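You operate a simulated robot arm through the tools that you are given. There is no shell and no other tool. Be economical: measure what you need, move in short steps, check, and stop when the job is done.

You are at the controls of a simulated robot arm. One attempt, no reset.

Task
Coat the middle of the mould plate, then shut and clamp the mould.
Fine: between the halves, with the brush, from the tin; put the brush back. Set down upright: short brush. A coat counts when it lies all over at full strength: go over it till it gets no stronger.

It is judged by the outcome, as a careful person would: the job done as asked, and still so three seconds after it is handed in. It fails if anything else is knocked over, pushed out of place, dropped, spilled or broken.

Robot
A 7-joint arm with a two-finger parallel gripper, fixed in place. Base frame: the origin is at the foot of the arm, x ahead of it, y to its left, z up; the work surface is at about z = 0. Lengths are in m, angles in rad, forces in N, time in s.
With the tool pointing down near the work surface it reaches from about 0.24 to 0.62 m from the base axis. Its first joint turns from -1.152 to 1.152 rad. Payload 2.6 kg.
The tool frame sits at the grasp point between the pads (the TCP): z along the fingers, y along the line on which they close. The tips reach 0.03 m beyond it. The gripper opens to 0.094 m. The fingers are 0.028 m wide and 0.01 m thick; the gripper's body (0.05 by 0.096 m) begins 0.055 m behind the TCP.
Orientation is told as [roll, pitch, yaw] about the base's x, y, z axes, in that order, counted from this pose: with the fingers straight down and closing along the base's y, the tool's x points along the base's -x, its y along +y and its z along -z.

Tools
- The arm moves only by the tool send_rows. Its argument "deltas" is a list of rows, each an object (a shift or turn left out is 0, a gripper value left out holds the last) with "linear": the shift along the tool's x, y, z in units of 25 mm (1.0 is 25 mm), a list of three; "rot": the turn, a rotation vector about the tool's x, y, z in units of 6 degrees (1.0 is 6 degrees), a list of three; "grip": the gripper command, from -1 (fully open) to 1 (shut), values between in proportion. In form: [{"linear": [dx, dy, dz], "rot": [wx, wy, wz], "grip": grip}, ...]. A call has 1 to 10 rows; each row shifts and turns the commanded pose from where the row before left it, along the tool's axes as they then stand. A call with a number of a shift or a turn outside -1 to 1 is refused whole. Rows are played at 5 a second. More than 0.05 m and 0.15 rad between two rows, or a gripper value outside its range, and nothing of the call is played. A pose out of reach is approached as far as the arm can. The call stops where the force on the tool passes 60 N (or 10 N more than at its start, if that is more) or the arm is blocked; 0.2 s more then pass. The fingers move at their own pace (about 0.072 m/s each) and stop on an object; they squeeze with about 29 N. The grip force told is the motor's: it shows also when the fingers shut on nothing. Time passes only in rows, and 0.2 s behind the last, so rows that do not move let the fingers close. It gives the time, the measured TCP pose, the force on the tool (base axes), the opening and the grip force at its end, in the units of the frame above (readings bear some noise), with the torque about the TCP (base axes, N m) and any sound that the robot's microphone picked up.
- Cameras (640 x 400 px; columns grow to the right, rows downward): "scene" is fixed at [0.028, 0.4182, 0.5741]; the picture's right is [-0.77, -0.64, 0.00], its down [-0.32, 0.39, -0.86] and it looks along [0.55, -0.66, -0.51] (base axes); focal length 270 px, centre (320, 200). "wrist" rides on the gripper at [0.076, 0.014, -0.103] in the tool frame; the picture's right is [-0.18, 0.98, 0.00], its down [-0.75, -0.14, -0.64] and it looks along [-0.63, -0.12, 0.77] (tool axes); focal length 243 px, centre (320, 200). There is no depth. A picture from a camera that has moved, and an enlarged one, comes with that camera's place and axes in the base frame and with its lens. The place of the scene camera against the robot may be out by one fixed shift of up to 0.018 m in any direction.
- get_image(camera): a new picture of that camera. No time passes.
- enlarge(camera, box): a new picture of the part [left, top, right, bottom] of that camera's present view, enlarged. No time passes.
- close_job(): hands the job in; it is judged then, once.

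Work in short steps. Places have to be worked out from the pictures, the camera data and where the tool is seen: move nearer, look again, correct. Check each grasp and each placing, and mend what went wrong. You have 120 turns and 84 pictures in all, those below and enlarged ones among them. Open the gripper and draw the arm clear of the work before you hand the job in, unless the task says otherwise; then end with one line.

The tools are called as name(argument=value, ...) on one line, values as JSON. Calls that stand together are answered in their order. send_rows: Moves the arm, as the interface text tells. Its arguments: {"type":"object","properties":{"deltas":{"type":"array"}},"required":["deltas"]} The other tools are called the same way: get_image (camera) takes a picture; enlarge (camera, box) takes an enlarged picture of a part of a camera's view; close_job () hands the job in.

At the start:

```text
time_s: 0.0
tool_pos: [0.2704, 0.12, 0.4486]
tool_rot: [-0.001, 0.0, -0.001]
contact_force: [-0.5, 0.0, 0.0]
wrist_torque: [-0.03, 0.0, -0.02]
grip_width: 0.0942
grip_force: 0.1
```

scene: 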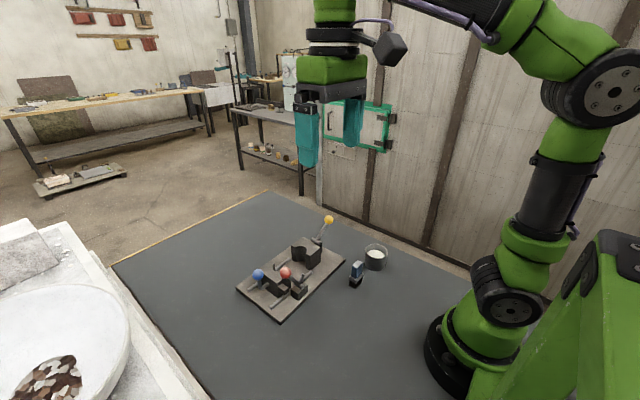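
wrist: 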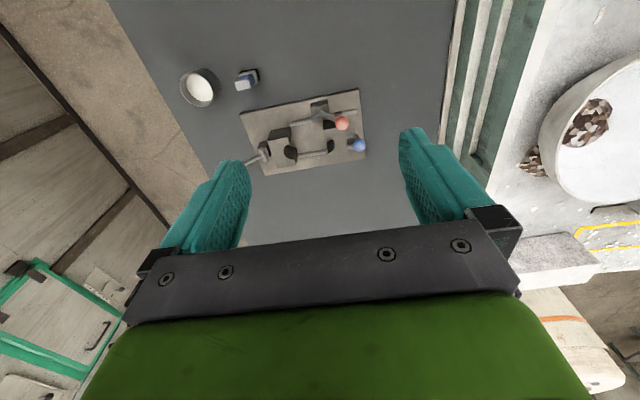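

I'll look closely at the fixture from both cameras first.

enlarge(camera="scene", box=[220, 200, 420, 325])

enlarge(camera="wrist", box=[170, 50, 390, 188])

```text
3.20 times, centred on (320, 262) of scene
camera zoom: at [0.028, 0.4182, 0.5741], right [-0.77, -0.64, 0.0], down [-0.32, 0.39, -0.86], along [0.55, -0.66, -0.51], focal length 865 px, centre (320, 0)
```

zoom: 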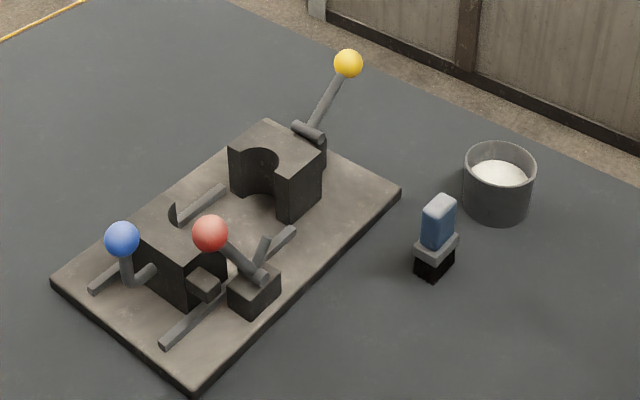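

```text
2.90 times, centred on (280, 119) of wrist
camera zoom: at [0.1939, 0.1328, 0.5521], right [0.18, 0.98, 0.0], down [0.75, -0.14, 0.64], along [0.63, -0.12, -0.77], focal length 703 px, centre (436, 435)
```

zoom: 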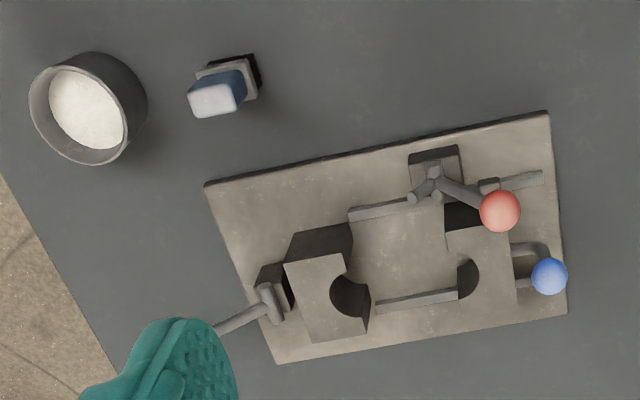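

The wrist camera puts the mould plate at about x 0.36–0.52, y −0.08–0.185. The brush is near (0.29, −0.03) and the tin near (0.29, −0.13). I'll lower the arm for a closer look.

send_rows(deltas=[{"linear": [0.2, -0.5, 1]}, {"linear": [0.2, -0.5, 1]}, {"linear": [0, -0.5, 1]}, {"linear": [0, -0.5, 1]}, {"linear": [0, -0.5, 1]}, {"linear": [0, 0, 1]}])

get_image(camera="wrist")

```text
time_s: 1.4
tool_pos: [0.2603, 0.0556, 0.3007]
tool_rot: [0.0, 0.0, 0.001]
contact_force: [0.0, -0.2, 0.4]
wrist_torque: [-0.01, -0.02, 0.0]
grip_width: 0.0941
grip_force: 0.0
```

```text
79 pictures are left
camera wrist: at [0.1829, 0.0692, 0.4034], right [0.18, 0.98, 0.0], down [0.75, -0.14, 0.64], along [0.63, -0.12, -0.77], focal length 243 px, centre (320, 200)
```

wrist: 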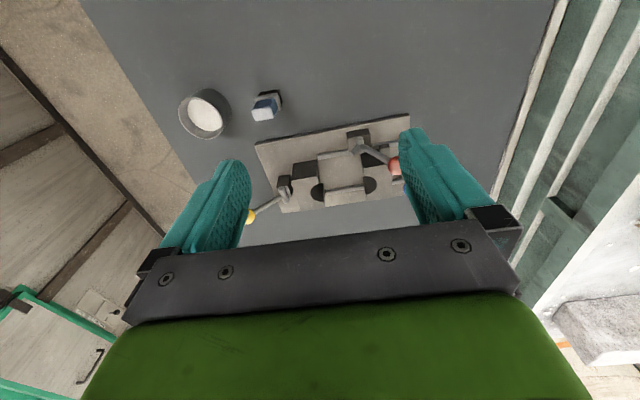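

Enlarging the closer view of the plate, tin and brush.

enlarge(camera="wrist", box=[240, 105, 416, 215])

enlarge(camera="wrist", box=[170, 70, 298, 150])

enlarge(camera="scene", box=[232, 235, 328, 325])

enlarge(camera="scene", box=[280, 210, 400, 300])

```text
3.64 times, centred on (328, 160) of wrist
camera zoom: at [0.1829, 0.0692, 0.4034], right [0.18, 0.98, 0.0], down [0.75, -0.14, 0.64], along [0.63, -0.12, -0.77], focal length 882 px, centre (291, 346)
```

zoom: 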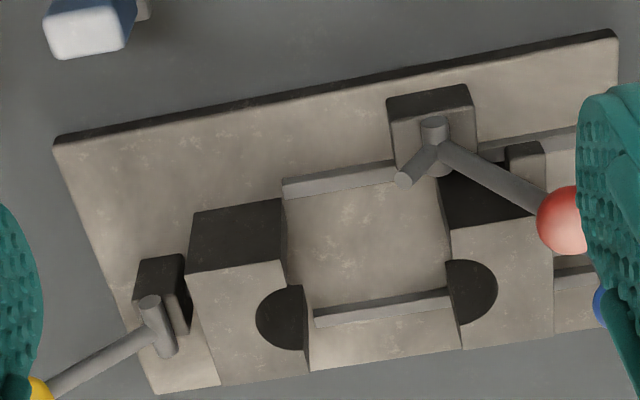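

```text
5.00 times, centred on (234, 110) of wrist
camera zoom: at [0.1829, 0.0692, 0.4034], right [0.18, 0.98, 0.0], down [0.75, -0.14, 0.64], along [0.63, -0.12, -0.77], focal length 1213 px, centre (750, 650)
```

zoom: 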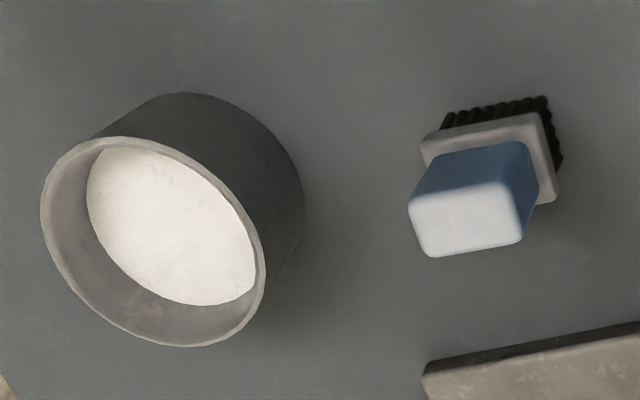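

```text
4.44 times, centred on (280, 280) of scene
camera zoom: at [0.028, 0.4182, 0.5741], right [-0.77, -0.64, 0.0], down [-0.32, 0.39, -0.86], along [0.55, -0.66, -0.51], focal length 1202 px, centre (498, -156)
```

zoom: 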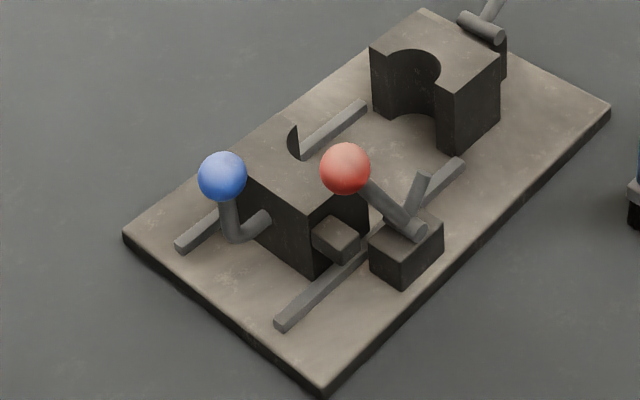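

```text
4.44 times, centred on (340, 255) of scene
camera zoom: at [0.028, 0.4182, 0.5741], right [-0.77, -0.64, 0.0], down [-0.32, 0.39, -0.86], along [0.55, -0.66, -0.51], focal length 1202 px, centre (231, -44)
```

zoom: 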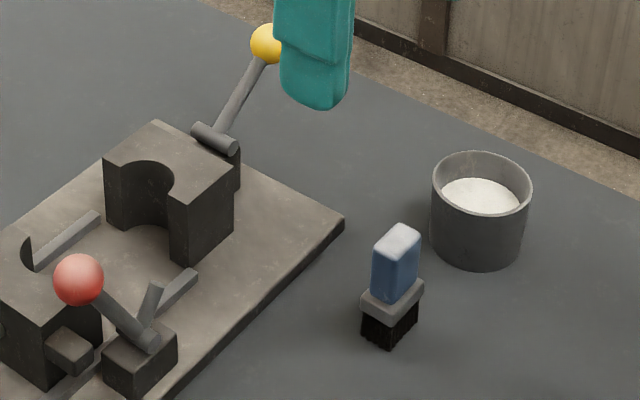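

I read the layout as follows:
- The halves are about 0.058 tall, with a gap at y ≈ 0.02–0.10 and x ≈ 0.41–0.47.
- The brush stands at about (0.291, −0.031), with a handle of about 0.02 (x) × 0.028 (y).

I'll turn the gripper −90° so the fingers close along x. That way they fit the gap.

send_rows(deltas=[{"rot": [0, 0, 1]}, {"rot": [0, 0, 1]}, {"rot": [0, 0, 1]}, {"rot": [0, 0, 1]}, {"rot": [0, 0, 1]}, {"rot": [0, 0, 1]}, {"rot": [0, 0, 1]}, {"rot": [0, 0, 1]}, {"rot": [0, 0, 1]}, {"rot": [0, 0, 1]}])

send_rows(deltas=[{"rot": [0, 0, 1]}, {"rot": [0, 0, 1]}, {"rot": [0, 0, 1]}, {"rot": [0, 0, 1]}, {"rot": [0, 0, 1]}, {"linear": [0, 0.6, 1]}, {"linear": [0, 0.6, 1]}, {"linear": [0, 0, 1]}])

get_image(camera="wrist")

```text
time_s: 3.6
tool_pos: [0.26, 0.0565, 0.2997]
tool_rot: [0.001, 0.0, -1.048]
contact_force: [0.5, -0.1, 0.0]
wrist_torque: [0.03, -0.01, 0.0]
grip_width: 0.0939
grip_force: 0.1
```

```text
time_s: 5.4
tool_pos: [0.291, 0.0567, 0.2264]
tool_rot: [0.0, 0.0, -1.572]
contact_force: [0.1, 0.2, 0.3]
wrist_torque: [0.01, -0.04, -0.03]
grip_width: 0.094
grip_force: 0.1
```

```text
74 pictures are left
camera wrist: at [0.3056, 0.1326, 0.3282], right [0.98, -0.18, 0.0], down [-0.14, -0.75, 0.64], along [-0.12, -0.63, -0.77], focal length 243 px, centre (320, 200)
```

wrist: 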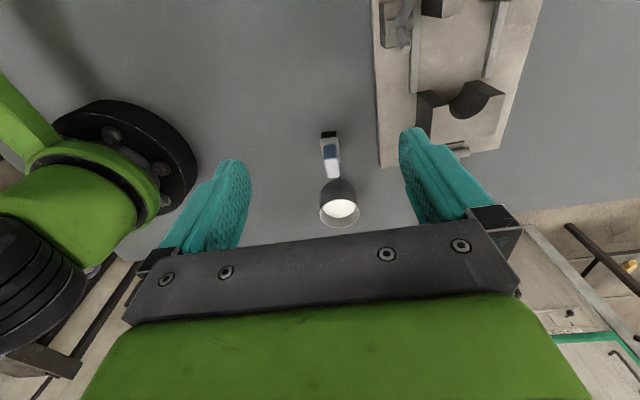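

Good view; I'll enlarge the brush and tin, and the red clamp area too.

enlarge(camera="wrist", box=[280, 120, 400, 235])

enlarge(camera="wrist", box=[360, 0, 560, 170])

```text
3.48 times, centred on (340, 178) of wrist
camera zoom: at [0.3056, 0.1326, 0.3282], right [0.98, -0.18, 0.0], down [-0.14, -0.75, 0.64], along [-0.12, -0.63, -0.77], focal length 844 px, centre (250, 278)
```

zoom: 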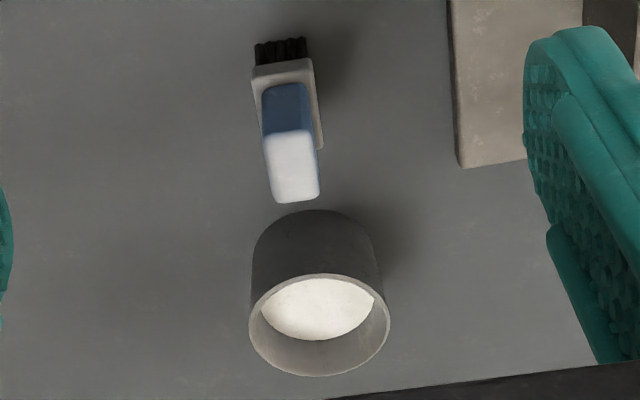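

```text
2.35 times, centred on (460, 85) of wrist
camera zoom: at [0.3056, 0.1326, 0.3282], right [0.98, -0.18, 0.0], down [-0.14, -0.75, 0.64], along [-0.12, -0.63, -0.77], focal length 571 px, centre (-9, 471)
```

zoom: 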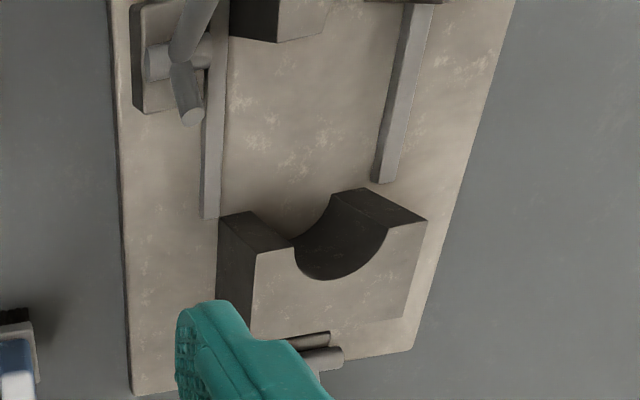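

I place the brush centre at (0.290, −0.0305) with its top near z 0.07. The tin centre is at (0.2875, −0.131), with the rim at about 0.047 and the liquid at about 0.027. I'll move above the brush and then descend.

send_rows(deltas=[{"linear": [-1, 0, 0]}, {"linear": [-1, 0, 0]}, {"linear": [-1, 0, 0.5]}, {"linear": [-0.49, -0.04, 1]}, {"linear": [0, 0, 1]}, {"linear": [0, 0, 1]}, {"linear": [0, 0, 0.8]}])

get_image(camera="wrist")

enlarge(camera="scene", box=[300, 190, 420, 300])

```text
time_s: 7.0
tool_pos: [0.2886, -0.0288, 0.1167]
tool_rot: [-0.002, 0.0, -1.57]
contact_force: [-0.4, 0.3, 0.1]
wrist_torque: [-0.03, -0.01, 0.01]
grip_width: 0.094
grip_force: 0.2
```

```text
71 pictures are left
camera wrist: at [0.3032, 0.0461, 0.2184], right [0.98, -0.18, 0.0], down [-0.14, -0.75, 0.64], along [-0.12, -0.63, -0.77], focal length 243 px, centre (320, 200)
```

wrist: 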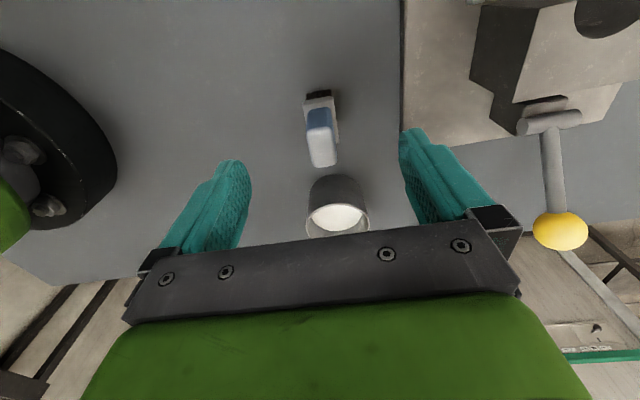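

```text
3.64 times, centred on (360, 245) of scene
camera zoom: at [0.028, 0.4182, 0.5741], right [-0.77, -0.64, 0.0], down [-0.32, 0.39, -0.86], along [0.55, -0.66, -0.51], focal length 983 px, centre (174, 36)
```

zoom: 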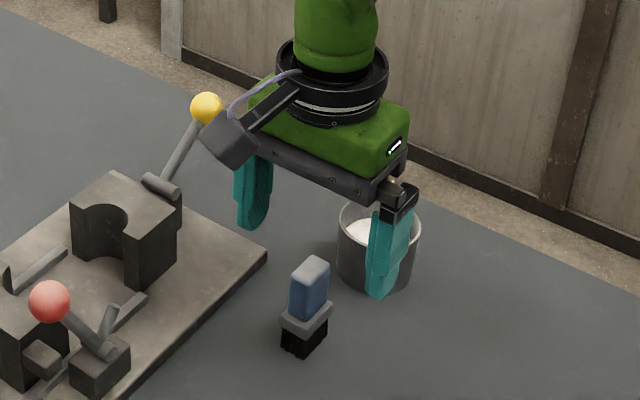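

The brush top projects to (0.289, −0.032), so the alignment is good. I'll descend to z ≈ 0.069 and close.

send_rows(deltas=[{"linear": [-0.1, 0.03, 0.6]}, {"linear": [0, 0, 0.6]}, {"linear": [0, 0, 0.7]}, {"grip": 0.3}, {"grip": 0.5}, {"grip": 1}, {"grip": 1}, {"grip": 1}])

enlarge(camera="scene", box=[300, 190, 420, 300])

```text
time_s: 8.8
tool_pos: [0.2909, -0.0322, 0.069]
tool_rot: [-0.001, 0.001, -1.57]
contact_force: [0.5, 0.5, 0.7]
wrist_torque: [-0.02, -0.02, -0.01]
grip_width: 0.0215
grip_force: 28.6
```

```text
3.64 times, centred on (360, 245) of scene
camera zoom: at [0.028, 0.4182, 0.5741], right [-0.77, -0.64, 0.0], down [-0.32, 0.39, -0.86], along [0.55, -0.66, -0.51], focal length 983 px, centre (174, 36)
```

zoom: 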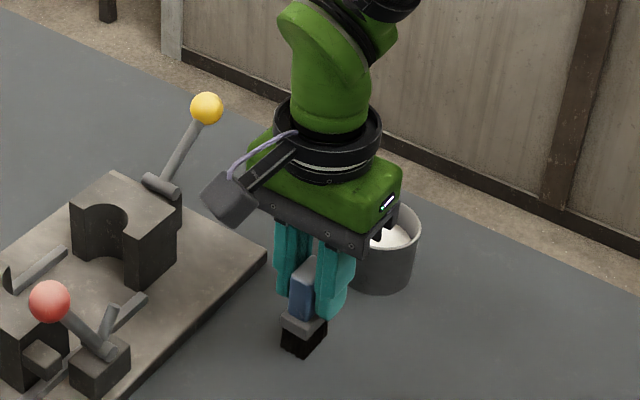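

Brush held (opening 21.5 mm). I'll lift it 70 mm and carry it over the tin.

send_rows(deltas=[{"linear": [0, 0, -0.8]}, {"linear": [0, 0, -1]}, {"linear": [0, 0, -1]}, {"linear": [-0.9, 0, 0]}, {"linear": [-1, 0, 0]}, {"linear": [-1, -0.12, 0]}, {"linear": [-1.0, 0, 0]}, {}])

enlarge(camera="wrist", box=[240, 80, 400, 240])

enlarge(camera="scene", box=[300, 190, 420, 300])

```text
time_s: 10.6
tool_pos: [0.2871, -0.1295, 0.1396]
tool_rot: [0.0, 0.0, -1.569]
contact_force: [-0.2, -0.5, -1.2]
wrist_torque: [0.0, -0.01, 0.01]
grip_width: 0.0218
grip_force: 29.1
```

```text
2.50 times, centred on (320, 160) of wrist
camera zoom: at [0.3012, -0.0543, 0.2422], right [0.98, -0.18, 0.0], down [-0.14, -0.75, 0.64], along [-0.12, -0.63, -0.77], focal length 606 px, centre (320, 300)
```

zoom: 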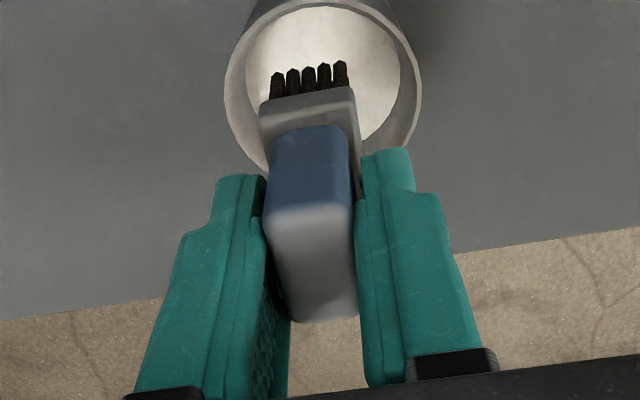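

```text
3.64 times, centred on (360, 245) of scene
camera zoom: at [0.028, 0.4182, 0.5741], right [-0.77, -0.64, 0.0], down [-0.32, 0.39, -0.86], along [0.55, -0.66, -0.51], focal length 983 px, centre (174, 36)
```

zoom: 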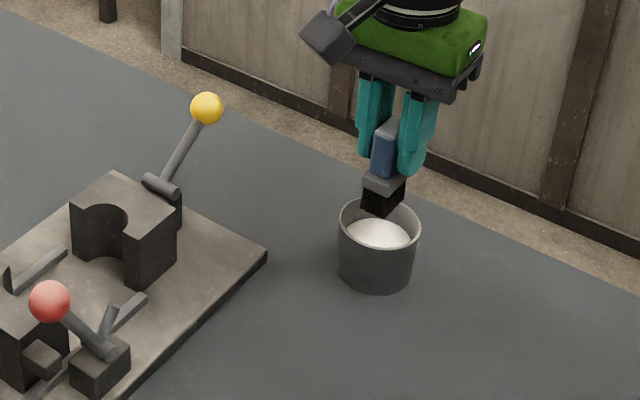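

The brush is over the tin, and the tin centre looks to be about (0.288, −0.128). I'll nudge across and lower to just above the rim first.

send_rows(deltas=[{"linear": [0.08, 0.04, 0.4]}, {"linear": [0, 0, 0.5]}, {}])

get_image(camera="wrist")

enlarge(camera="scene", box=[340, 220, 400, 280])

```text
time_s: 11.4
tool_pos: [0.2893, -0.1271, 0.1181]
tool_rot: [0.0, 0.0, -1.571]
contact_force: [-0.4, 0.3, -0.8]
wrist_torque: [-0.01, -0.02, -0.02]
grip_width: 0.0218
grip_force: 29.0
```

```text
66 pictures are left
camera wrist: at [0.3026, -0.0523, 0.22], right [0.98, -0.18, 0.0], down [-0.14, -0.75, 0.64], along [-0.12, -0.63, -0.77], focal length 243 px, centre (320, 200)
```

wrist: 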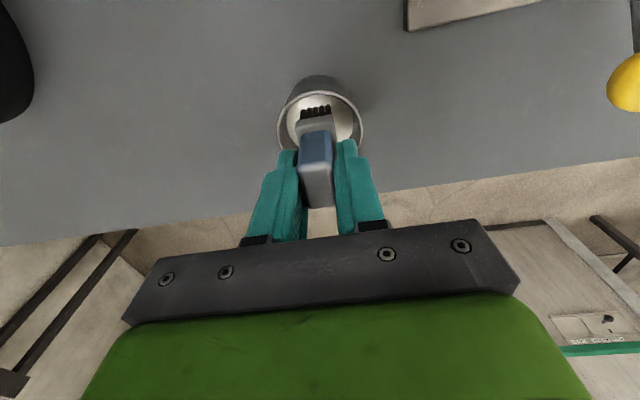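

```text
6.67 times, centred on (370, 250) of scene
camera zoom: at [0.028, 0.4182, 0.5741], right [-0.77, -0.64, 0.0], down [-0.32, 0.39, -0.86], along [0.55, -0.66, -0.51], focal length 1802 px, centre (-13, -133)
```

zoom: 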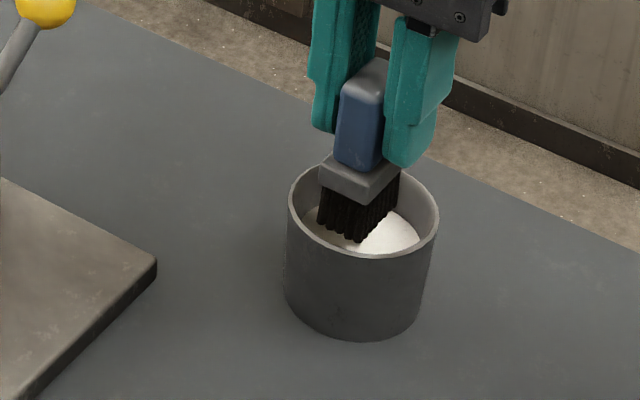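

The bristle footprint is within about 2 mm of the rim's centre. I'll lower into the liquid, to a bristle bottom of about 0.018.

send_rows(deltas=[{"linear": [-0.04, -0.05, 0.4]}, {"linear": [0, 0, 0.4]}, {"linear": [0, 0, 0.4]}, {}, {}])

enlarge(camera="scene", box=[340, 220, 400, 280])

```text
time_s: 12.2
tool_pos: [0.29, -0.1299, 0.0922]
tool_rot: [0.012, -0.003, -1.574]
contact_force: [-5.2, 1.4, 13.7]
wrist_torque: [0.26, 0.3, 0.04]
grip_width: 0.0217
grip_force: 29.0
stopped in row 3: the force on the tool passed its limit at 90 N (the readings are from after the stop); the commanded pose is now the measured one
```

```text
6.67 times, centred on (370, 250) of scene
camera zoom: at [0.028, 0.4182, 0.5741], right [-0.77, -0.64, 0.0], down [-0.32, 0.39, -0.86], along [0.55, -0.66, -0.51], focal length 1802 px, centre (-13, -133)
```

zoom: 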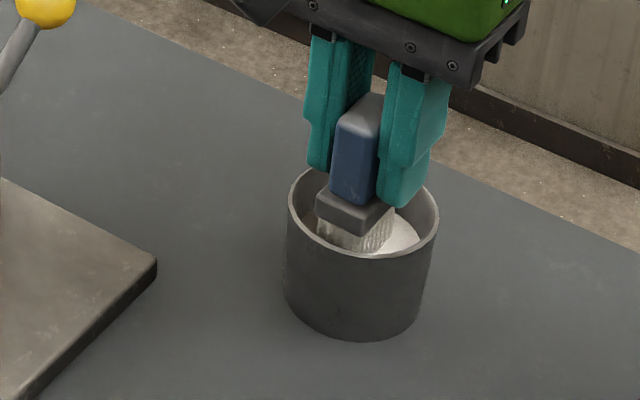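

The bristles are white, so the brush is loaded. It bottomed on something firm, so I'll lift gently and check how the brush sits in the grip.

send_rows(deltas=[{"linear": [0, 0, -0.2]}, {"linear": [0, 0, -0.6]}, {"linear": [0, 0, -1]}, {"linear": [0, 0, -1]}, {}])

enlarge(camera="wrist", box=[240, 60, 400, 220])

enlarge(camera="scene", box=[310, 180, 410, 280])

```text
time_s: 13.4
tool_pos: [0.2884, -0.1298, 0.163]
tool_rot: [0.009, -0.001, -1.57]
contact_force: [0.3, -0.7, -0.7]
wrist_torque: [0.0, -0.02, -0.01]
grip_width: 0.0217
grip_force: 28.8
```

```text
2.50 times, centred on (320, 140) of wrist
camera zoom: at [0.3018, -0.0541, 0.2666], right [0.98, -0.19, 0.01], down [-0.15, -0.75, 0.64], along [-0.11, -0.63, -0.77], focal length 606 px, centre (320, 350)
```

zoom: 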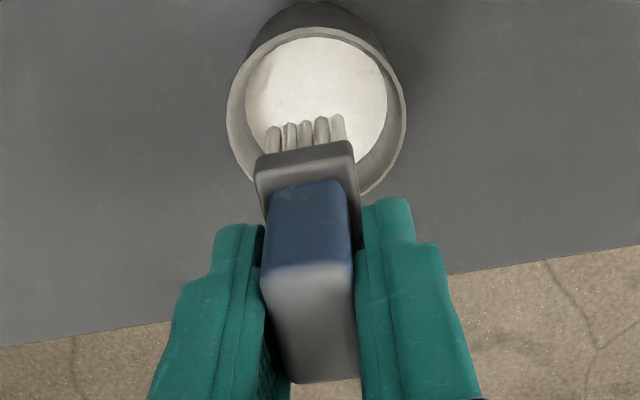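

```text
4.00 times, centred on (360, 230) of scene
camera zoom: at [0.028, 0.4182, 0.5741], right [-0.77, -0.64, 0.0], down [-0.32, 0.39, -0.86], along [0.55, -0.66, -0.51], focal length 1081 px, centre (160, 80)
```

zoom: 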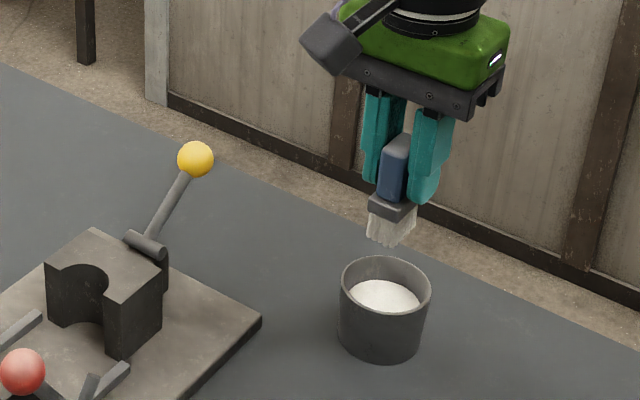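

The brush slid up about 3 mm in the grip, so the bristle bottom is now TCP − 0.066. It is loaded. The yellow knob is near (0.413, −0.083, 0.13) and the red near (0.365, 0.134, 0.13). I'll go round along +y at x 0.288 and then in over the gap, keeping high.

send_rows(deltas=[{"linear": [0, 0, -1], "rot": [0, -0.09, 0]}, {"linear": [0.95, 0, 0]}, {"linear": [0.95, 0, 0]}, {"linear": [0.95, 0, 0]}, {"linear": [0.95, 0, 0]}, {"linear": [0.95, 0, 0]}, {"linear": [0.95, 0, 0]}, {"linear": [0.95, 0, 0]}, {"linear": [0.95, 0, 0]}, {}])

send_rows(deltas=[{"linear": [0, 0.87, 0]}, {"linear": [0, 0.87, 0]}, {"linear": [0, 0.87, 0]}, {"linear": [0, 0.87, 0]}, {"linear": [0, 0.87, 0]}, {"linear": [0, 0.87, 0]}, {"linear": [0, 0.87, 0]}, {}])

get_image(camera="wrist")

enlarge(camera="scene", box=[220, 180, 350, 325])

```text
time_s: 15.6
tool_pos: [0.29, 0.0602, 0.1864]
tool_rot: [0.011, -0.01, -1.575]
contact_force: [0.1, -0.1, -0.5]
wrist_torque: [0.0, 0.0, -0.01]
grip_width: 0.0218
grip_force: 29.0
```

```text
time_s: 17.4
tool_pos: [0.4411, 0.0606, 0.1868]
tool_rot: [0.009, -0.01, -1.572]
contact_force: [0.4, -0.5, -0.3]
wrist_torque: [0.01, 0.02, 0.01]
grip_width: 0.0218
grip_force: 29.2
```

```text
61 pictures are left
camera wrist: at [0.4544, 0.1371, 0.2892], right [0.98, -0.19, 0.01], down [-0.15, -0.75, 0.65], along [-0.11, -0.64, -0.76], focal length 243 px, centre (320, 200)
```

wrist: 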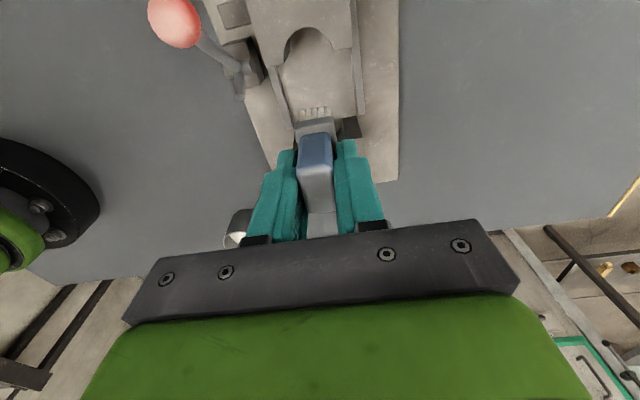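

```text
2.76 times, centred on (285, 252) of scene
camera zoom: at [0.028, 0.4182, 0.5741], right [-0.77, -0.64, 0.0], down [-0.32, 0.39, -0.86], along [0.55, -0.66, -0.51], focal length 746 px, centre (417, 55)
```

zoom: 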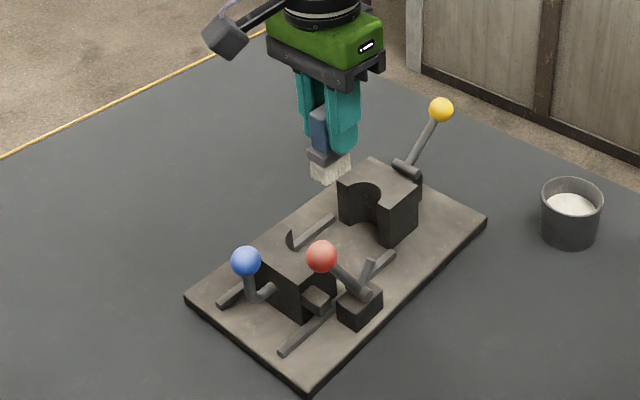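

I corrected the tilt about the wrong axis, so I'll undo that. Both errors are about 0.5°. I'm enlarging to locate the gap's edges.

send_rows(deltas=[{"rot": [0.09, 0.096, 0]}, {}])

enlarge(camera="wrist", box=[200, 0, 420, 180])

```text
time_s: 18.0
tool_pos: [0.4405, 0.0605, 0.1868]
tool_rot: [0.0, 0.002, -1.575]
contact_force: [0.4, -0.5, -0.6]
wrist_torque: [0.0, 0.0, 0.04]
grip_width: 0.0217
grip_force: 28.6
```

```text
2.22 times, centred on (310, 90) of wrist
camera zoom: at [0.4556, 0.1355, 0.29], right [0.98, -0.19, 0.0], down [-0.14, -0.75, 0.64], along [-0.12, -0.63, -0.77], focal length 539 px, centre (342, 444)
```

zoom: 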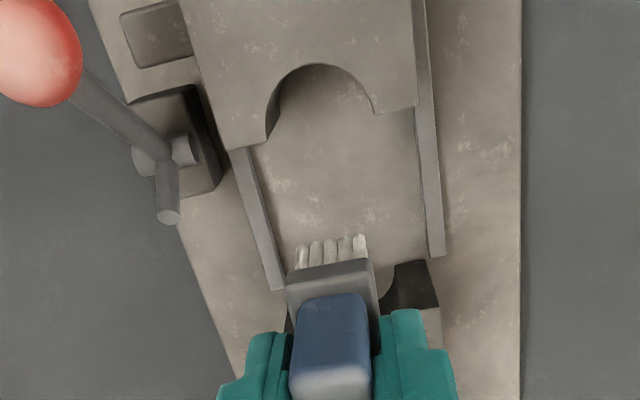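

The gap is x 0.406–0.479 between the rails and y 0.021–0.100. I'm centred over it and will descend to just above the plate.

send_rows(deltas=[{"linear": [0, 0, 1]}, {"linear": [0, 0, 1]}, {"linear": [0, 0, 1]}, {"linear": [0, 0, 0.8]}, {}])

enlarge(camera="scene", box=[230, 200, 340, 320])

enlarge(camera="wrist", box=[200, 0, 420, 180])

```text
time_s: 19.2
tool_pos: [0.4425, 0.0597, 0.0911]
tool_rot: [-0.001, 0.0, -1.575]
contact_force: [0.5, -0.3, -1.5]
wrist_torque: [0.03, 0.0, 0.01]
grip_width: 0.0215
grip_force: 28.5
```

```text
3.33 times, centred on (285, 260) of scene
camera zoom: at [0.028, 0.4182, 0.5741], right [-0.77, -0.64, 0.0], down [-0.32, 0.39, -0.86], along [0.55, -0.66, -0.51], focal length 901 px, centre (437, 0)
```

zoom: 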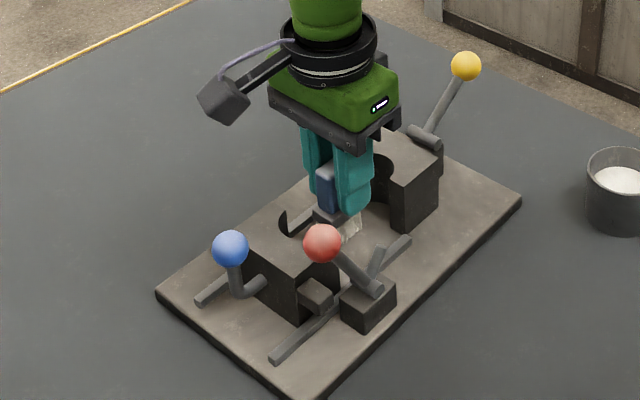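

```text
2.22 times, centred on (310, 90) of wrist
camera zoom: at [0.4564, 0.1357, 0.1938], right [0.98, -0.19, 0.0], down [-0.14, -0.75, 0.64], along [-0.12, -0.63, -0.77], focal length 539 px, centre (342, 444)
```

zoom: 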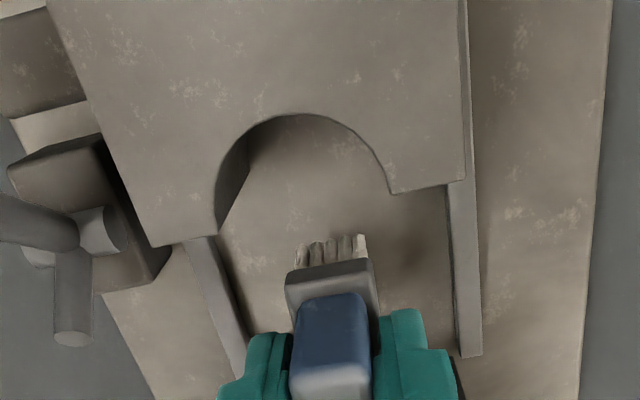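

Clear all round. I'll lower in 2 mm steps until contact.

send_rows(deltas=[{"linear": [0, 0, 0.15]}, {"linear": [0, 0, 0.15]}, {"linear": [0, 0, 0.1]}, {"linear": [0, 0, 0.08]}, {}])

```text
time_s: 20.4
tool_pos: [0.4419, 0.0603, 0.0814]
tool_rot: [0.001, 0.0, -1.574]
contact_force: [-0.2, -0.4, -1.6]
wrist_torque: [-0.02, -0.03, 0.02]
grip_width: 0.0218
grip_force: 28.8
```

send_rows(deltas=[{"linear": [0, 0, 0.06]}, {}, {"linear": [0, 0, 0.06]}, {}])

enlarge(camera="wrist", box=[240, 60, 400, 160])

```text
time_s: 21.4
tool_pos: [0.4425, 0.0606, 0.0782]
tool_rot: [0.001, -0.001, -1.573]
contact_force: [-5.5, -1.5, 12.8]
wrist_torque: [0.01, 0.3, 0.02]
grip_width: 0.0216
grip_force: 29.1
```

```text
4.00 times, centred on (320, 110) of wrist
camera zoom: at [0.4563, 0.1354, 0.1808], right [0.98, -0.19, 0.0], down [-0.14, -0.75, 0.64], along [-0.12, -0.63, -0.77], focal length 970 px, centre (320, 560)
```

zoom: 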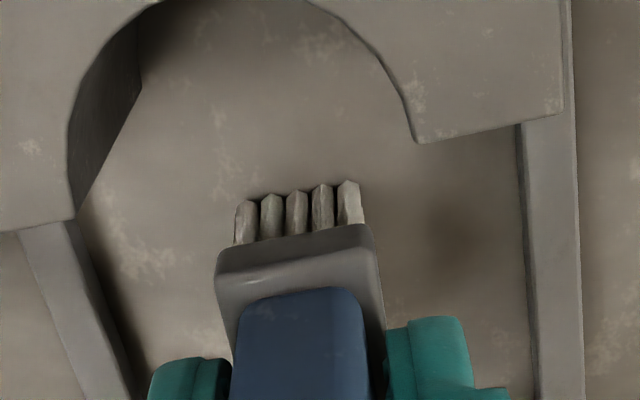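

Contact with about 13 N at TCP z 0.078. First stroke: +x, then back to −x, at moderate speed.

send_rows(deltas=[{"linear": [0, 0.3, 0]}, {"linear": [0, 0.3, 0]}, {"linear": [0, 0.3, 0]}, {"linear": [0, -0.4, 0]}, {"linear": [0, -0.4, 0]}, {"linear": [0, -0.4, 0]}, {"linear": [0, -0.4, 0]}, {"linear": [0, -0.2, 0]}, {}])

enlarge(camera="wrist", box=[240, 60, 400, 160])

```text
time_s: 23.4
tool_pos: [0.4196, 0.0603, 0.0779]
tool_rot: [0.001, 0.0, -1.572]
contact_force: [4.5, -0.6, 11.6]
wrist_torque: [0.04, -0.19, -0.01]
grip_width: 0.0218
grip_force: 28.9
```

```text
4.00 times, centred on (320, 110) of wrist
camera zoom: at [0.4334, 0.1354, 0.1807], right [0.98, -0.19, 0.0], down [-0.14, -0.75, 0.64], along [-0.12, -0.63, -0.77], focal length 970 px, centre (320, 560)
```

zoom: 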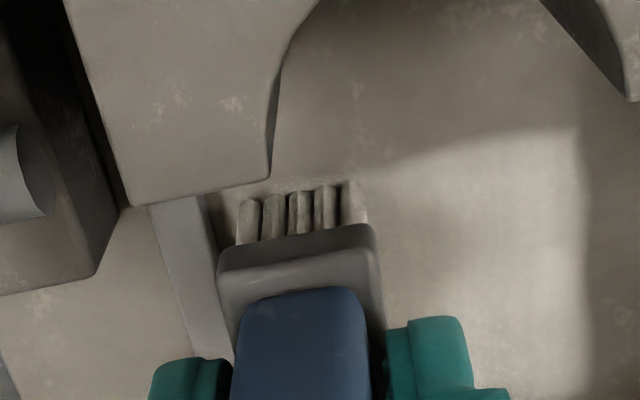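

The coat is showing where I swept. Next I'll do the strip near the moving half (y ≈ 0.080), there and back.

send_rows(deltas=[{"linear": [0.39, 0, 0]}, {"linear": [0.39, 0, 0]}, {"linear": [0, 0.38, 0]}, {"linear": [0, 0.38, 0]}, {"linear": [0, 0.38, 0]}, {"linear": [0, 0.38, 0]}, {"linear": [0, 0.34, 0]}, {}])

enlarge(camera="wrist", box=[220, 50, 400, 160])

```text
time_s: 25.2
tool_pos: [0.4653, 0.0801, 0.0775]
tool_rot: [0.001, 0.002, -1.571]
contact_force: [-11.8, 2.0, 31.1]
wrist_torque: [0.18, 0.62, 0.03]
grip_width: 0.0217
grip_force: 29.3
```

```text
3.56 times, centred on (310, 105) of wrist
camera zoom: at [0.4799, 0.1553, 0.1806], right [0.98, -0.19, 0.0], down [-0.14, -0.75, 0.64], along [-0.12, -0.63, -0.77], focal length 863 px, centre (356, 538)
```

zoom: 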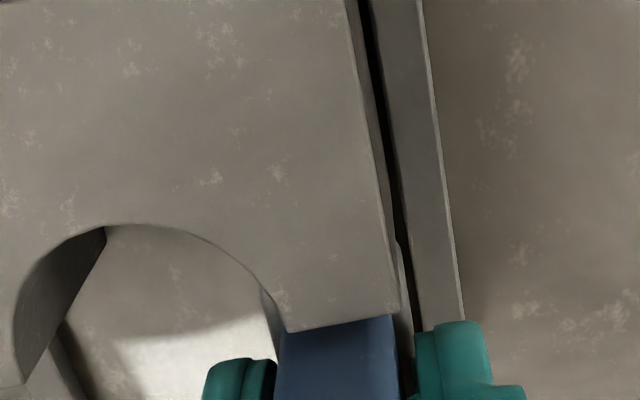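

Force rose to 31 N, so I'll ease up half a millimetre and sweep back. Then on to the far strip (y ≈ 0.041).

send_rows(deltas=[{"linear": [0, -0.37, -0.02]}, {"linear": [0, -0.37, 0]}, {"linear": [0, -0.37, 0]}, {"linear": [0, -0.37, 0]}, {"linear": [0, -0.37, 0]}, {"linear": [-0.52, 0, 0]}, {"linear": [-0.52, 0, 0]}, {"linear": [-0.52, 0, 0]}, {}])

send_rows(deltas=[{"linear": [0, 0.38, 0]}, {"linear": [0, 0.38, 0]}, {"linear": [0, 0.38, 0]}, {"linear": [0, 0.38, 0]}, {"linear": [0, 0.38, 0]}, {}])

get_image(camera="wrist")

```text
time_s: 27.2
tool_pos: [0.4181, 0.0402, 0.0789]
tool_rot: [0.001, -0.001, -1.576]
contact_force: [0.0, 6.0, 12.6]
wrist_torque: [0.4, -0.03, 0.04]
grip_width: 0.0214
grip_force: 29.3
```

```text
time_s: 28.6
tool_pos: [0.4672, 0.0424, 0.0787]
tool_rot: [0.001, -0.001, -1.573]
contact_force: [-8.7, 0.0, 19.7]
wrist_torque: [0.03, 0.47, -0.02]
grip_width: 0.0216
grip_force: 29.4
```

```text
53 pictures are left
camera wrist: at [0.4812, 0.1167, 0.1806], right [0.98, -0.19, 0.0], down [-0.14, -0.75, 0.64], along [-0.12, -0.63, -0.77], focal length 243 px, centre (320, 200)
```

wrist: 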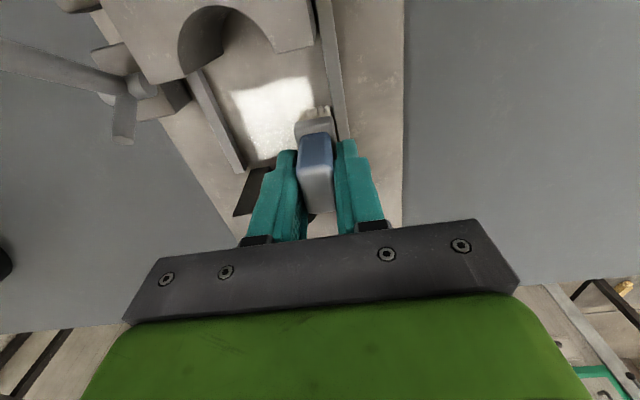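

The coat seems to be a bounded patch; enlarging it.

enlarge(camera="wrist", box=[200, 50, 360, 180])

```text
3.08 times, centred on (280, 115) of wrist
camera zoom: at [0.4812, 0.1167, 0.1806], right [0.98, -0.19, 0.0], down [-0.14, -0.75, 0.64], along [-0.12, -0.63, -0.77], focal length 746 px, centre (443, 462)
```

zoom: 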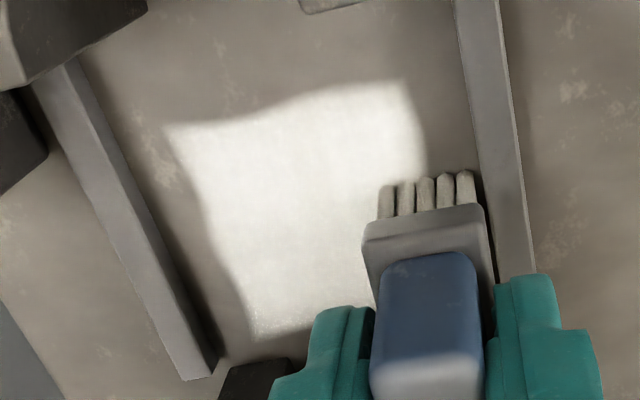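

The coated patch spans about x 0.414–0.467 and y 0.028–0.081. That is centred on the plate's middle, so it is the target area. I'll make a second full set of passes.

send_rows(deltas=[{"linear": [-0.1, -0.38, 0]}, {"linear": [0, -0.38, 0]}, {"linear": [0, -0.38, 0]}, {"linear": [0, -0.38, 0]}, {"linear": [0, -0.38, 0]}, {"linear": [0.4, 0, 0]}, {"linear": [0.38, 0, 0]}, {"linear": [0, 0.38, 0]}, {"linear": [0, 0.38, 0]}, {"linear": [0, 0.38, 0]}])

send_rows(deltas=[{"linear": [0, 0.38, 0]}, {"linear": [0, 0.38, 0]}, {"linear": [0.35, 0, 0]}, {"linear": [0.35, 0, 0]}, {"linear": [0, -0.38, 0]}, {"linear": [0, -0.38, 0]}, {"linear": [0, -0.38, 0]}, {"linear": [0, -0.38, 0]}, {"linear": [0, -0.38, 0]}, {}])

send_rows(deltas=[{"linear": [0, 0, -0.5]}, {"linear": [0, 0, -0.5]}, {}])

enlarge(camera="wrist", box=[240, 50, 400, 180])

enlarge(camera="scene", box=[240, 220, 330, 310])

```text
time_s: 30.8
tool_pos: [0.4463, 0.0581, 0.0774]
tool_rot: [-0.003, 0.0, -1.574]
contact_force: [-7.2, 1.4, 15.7]
wrist_torque: [0.09, 0.4, -0.03]
grip_width: 0.0217
grip_force: 28.7
```

```text
time_s: 31.4
tool_pos: [0.4579, 0.057, 0.0785]
tool_rot: [-0.014, 0.002, -1.584]
contact_force: [-9.3, -0.3, 11.2]
wrist_torque: [-0.08, 0.38, -0.09]
grip_width: 0.0219
grip_force: 28.9
stopped in row 2: the force on the tool passed its limit at 71 N (the readings are from after the stop); the commanded pose is now the measured one
```

```text
time_s: 32.1
tool_pos: [0.4581, 0.0578, 0.103]
tool_rot: [-0.015, 0.003, -1.581]
contact_force: [0.2, 0.7, -0.7]
wrist_torque: [-0.02, -0.02, -0.02]
grip_width: 0.022
grip_force: 29.2
```

```text
3.08 times, centred on (320, 115) of wrist
camera zoom: at [0.474, 0.1322, 0.2058], right [0.98, -0.19, -0.01], down [-0.14, -0.75, 0.64], along [-0.14, -0.63, -0.77], focal length 746 px, centre (320, 462)
```

zoom: 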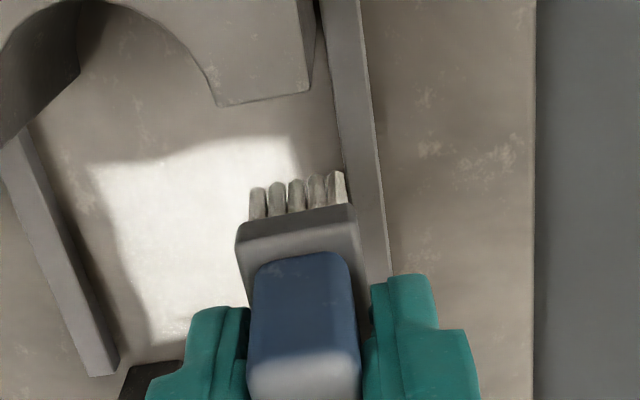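

```text
4.44 times, centred on (285, 265) of scene
camera zoom: at [0.028, 0.4182, 0.5741], right [-0.77, -0.64, 0.0], down [-0.32, 0.39, -0.86], along [0.55, -0.66, -0.51], focal length 1202 px, centre (476, -89)
```

zoom: 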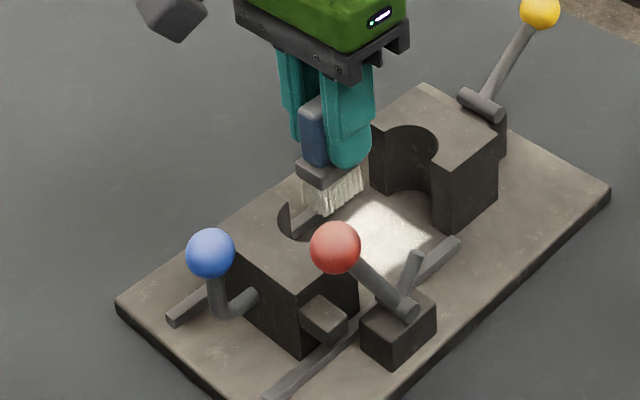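

The coat is stronger. The arm tripped at 71 N and picked up a slight tilt, so I'll level the tool, go to the start corner, and come down more lightly for a third set.

send_rows(deltas=[{"rot": [-0.14, -0.03, -0.1]}, {"linear": [-0.3, -0.8, 0]}, {"linear": [-0.33, -0.78, 0]}, {"linear": [0, 0, 0.6]}, {"linear": [0, 0, 0.25]}, {}])

```text
time_s: 33.5
tool_pos: [0.4177, 0.0412, 0.0803]
tool_rot: [0.0, 0.0, -1.57]
contact_force: [0.1, 0.1, -0.1]
wrist_torque: [0.01, -0.06, 0.01]
grip_width: 0.0219
grip_force: 29.0
```

send_rows(deltas=[{"linear": [0, 0, 0.04]}, {}, {"linear": [0, 0, 0.04]}, {}])

```text
time_s: 34.5
tool_pos: [0.4178, 0.0408, 0.0802]
tool_rot: [0.001, 0.0, -1.57]
contact_force: [-0.3, 0.6, 0.1]
wrist_torque: [0.01, 0.0, -0.01]
grip_width: 0.0218
grip_force: 29.4
```

send_rows(deltas=[{"linear": [0, 0, 0.04]}, {}, {"linear": [0, 0, 0.02]}, {}])

```text
time_s: 35.5
tool_pos: [0.4185, 0.0417, 0.0785]
tool_rot: [0.0, 0.001, -1.571]
contact_force: [0.2, 0.6, 0.1]
wrist_torque: [0.02, -0.04, 0.01]
grip_width: 0.0219
grip_force: 29.3
```

send_rows(deltas=[{"linear": [0, 0, 0.04]}, {}, {"linear": [0, 0, 0.03]}, {}])

```text
time_s: 36.5
tool_pos: [0.4184, 0.0413, 0.0794]
tool_rot: [0.003, 0.0, -1.572]
contact_force: [-4.2, -2.7, 21.2]
wrist_torque: [-0.12, 0.15, 0.03]
grip_width: 0.0215
grip_force: 28.3
```

Contact at 21 N; easing 0.4 mm and sweeping the strips.

send_rows(deltas=[{"linear": [0, 0.4, -0.015]}, {"linear": [0, 0.4, 0]}, {"linear": [0, 0.4, 0]}, {"linear": [0, 0.4, 0]}, {"linear": [0, 0.32, 0]}, {"linear": [0.3, 0, 0]}, {"linear": [0.3, 0, 0]}, {}])

send_rows(deltas=[{"linear": [0, -0.38, 0]}, {"linear": [0, -0.38, 0]}, {"linear": [0, -0.38, 0]}, {"linear": [0, -0.38, 0]}, {"linear": [0, -0.38, 0]}, {"linear": [0.4, 0, 0]}, {"linear": [0.4, 0, 0]}, {}])

send_rows(deltas=[{"linear": [0, 0.38, 0]}, {"linear": [0, 0.38, 0]}, {"linear": [0, 0.38, 0]}, {"linear": [0, 0.38, 0]}, {"linear": [0, 0.38, 0]}, {"linear": [0, 0, 0]}])

```text
time_s: 37.7
tool_pos: [0.4553, 0.042, 0.0782]
tool_rot: [-0.012, 0.006, -1.582]
contact_force: [-8.5, 0.3, 9.6]
wrist_torque: [-0.1, 0.36, -0.08]
grip_width: 0.022
grip_force: 28.2
stopped in row 5: the force on the tool passed its limit at 68 N (the readings are from after the stop); the commanded pose is now the measured one
```

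```text
time_s: 39.5
tool_pos: [0.4109, 0.0623, 0.0784]
tool_rot: [-0.014, 0.003, -1.58]
contact_force: [-0.1, -0.2, -1.6]
wrist_torque: [0.01, -0.03, -0.01]
grip_width: 0.0218
grip_force: 28.9
```

```text
time_s: 40.9
tool_pos: [0.4576, 0.0611, 0.0784]
tool_rot: [-0.013, 0.006, -1.583]
contact_force: [-15.4, -1.6, 16.0]
wrist_torque: [-0.12, 0.72, -0.18]
grip_width: 0.0215
grip_force: 29.4
```

It tends to load up toward +x. I'll lift and look at coat and brush.

send_rows(deltas=[{"linear": [0, -0.2, -0.4]}, {"linear": [0, -0.6, -1]}, {"linear": [0, 0, -1], "rot": [-0.14, -0.05, -0.1]}, {}])

enlarge(camera="wrist", box=[240, 50, 400, 180])

enlarge(camera="scene", box=[240, 200, 330, 300])

```text
time_s: 41.9
tool_pos: [0.4383, 0.0629, 0.1393]
tool_rot: [0.003, -0.001, -1.57]
contact_force: [0.4, -0.2, -1.2]
wrist_torque: [-0.02, -0.02, 0.02]
grip_width: 0.0217
grip_force: 28.8
```

```text
3.08 times, centred on (320, 115) of wrist
camera zoom: at [0.4519, 0.1383, 0.2422], right [0.98, -0.18, 0.0], down [-0.14, -0.75, 0.64], along [-0.11, -0.63, -0.77], focal length 746 px, centre (320, 462)
```

zoom: 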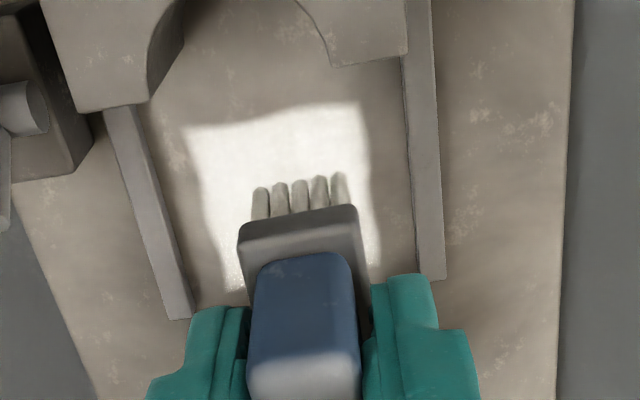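

```text
4.00 times, centred on (285, 250) of scene
camera zoom: at [0.028, 0.4182, 0.5741], right [-0.77, -0.64, 0.0], down [-0.32, 0.39, -0.86], along [0.55, -0.66, -0.51], focal length 1081 px, centre (460, 0)
```

zoom: 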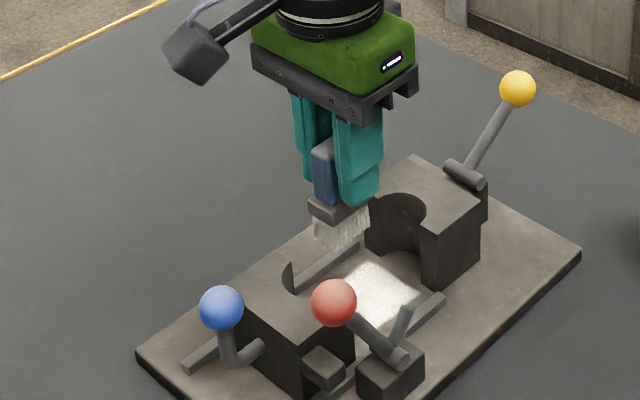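

Zooming the fixed camera onto the patch to judge strength.

enlarge(camera="scene", box=[280, 255, 324, 291])

```text
11.11 times, centred on (302, 273) of scene
camera zoom: at [0.028, 0.4182, 0.5741], right [-0.77, -0.64, 0.0], down [-0.32, 0.39, -0.86], along [0.55, -0.66, -0.51], focal length 3004 px, centre (520, -611)
```

zoom: 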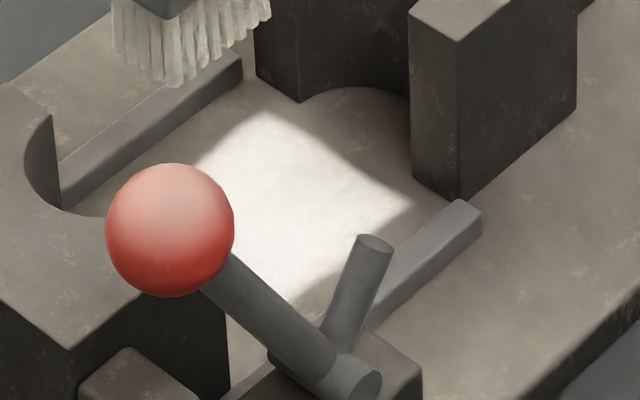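

The interior is strong, but the edges and corners still fade. I'll make a further set with strokes along y, wider (y 0.039–0.083), one column at a time to control the force.

send_rows(deltas=[{"linear": [-0.92, -0.79, 0.3]}, {"linear": [0, 0, 1]}, {"linear": [0, 0, 0.8]}, {"linear": [0, 0, 0.25]}, {}, {"linear": [0, 0, 0.06]}, {"linear": [0, 0, 0.03]}, {}])

```text
time_s: 42.6
tool_pos: [0.4213, 0.0374, 0.1003]
tool_rot: [0.011, 0.005, -1.575]
contact_force: [-2.9, -0.1, 6.3]
wrist_torque: [-0.09, 0.17, -0.03]
grip_width: 0.0219
grip_force: 28.8
stopped in row 3: the force on the tool passed its limit at 96 N (the readings are from after the stop); the commanded pose is now the measured one
```

At y 0.0374 a fingertip came down on the fixed half's top edge, which matches tip z ≈ 0.07. I'll back up, shift +y, and check nothing moved.

send_rows(deltas=[{"linear": [0, 0, -0.4]}, {"linear": [0.22, -0.05, -0.4], "rot": [0.1, -0.05, -0.04]}, {}])

get_image(camera="wrist")

enlarge(camera="scene", box=[240, 200, 330, 300])

```text
time_s: 43.4
tool_pos: [0.4194, 0.0416, 0.1197]
tool_rot: [-0.001, -0.003, -1.572]
contact_force: [0.2, 0.8, -0.1]
wrist_torque: [0.02, 0.02, 0.03]
grip_width: 0.0217
grip_force: 28.5
```

```text
46 pictures are left
camera wrist: at [0.4333, 0.1183, 0.2222], right [0.98, -0.18, 0.0], down [-0.14, -0.75, 0.64], along [-0.12, -0.63, -0.77], focal length 243 px, centre (320, 200)
```

wrist: 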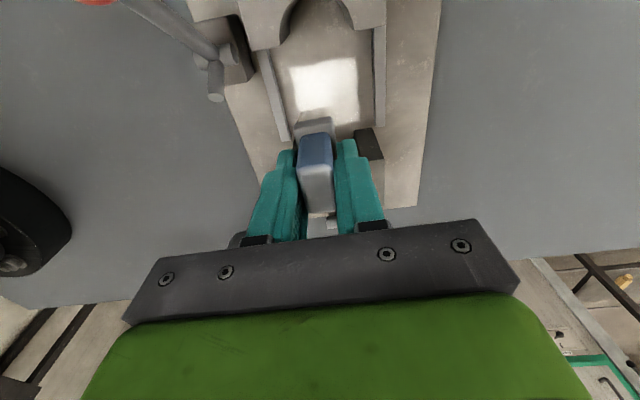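

```text
4.00 times, centred on (285, 250) of scene
camera zoom: at [0.028, 0.4182, 0.5741], right [-0.77, -0.64, 0.0], down [-0.32, 0.39, -0.86], along [0.55, -0.66, -0.51], focal length 1081 px, centre (460, 0)
```

zoom: 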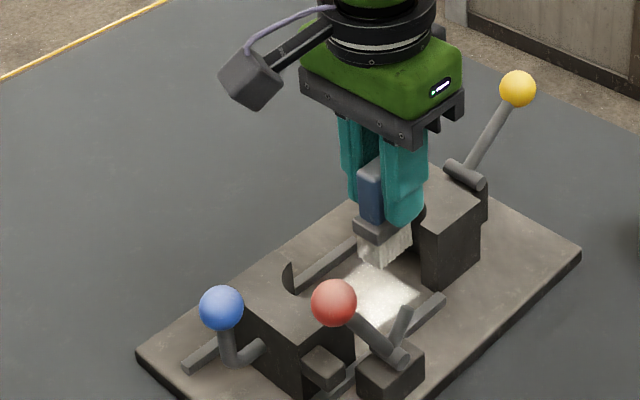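

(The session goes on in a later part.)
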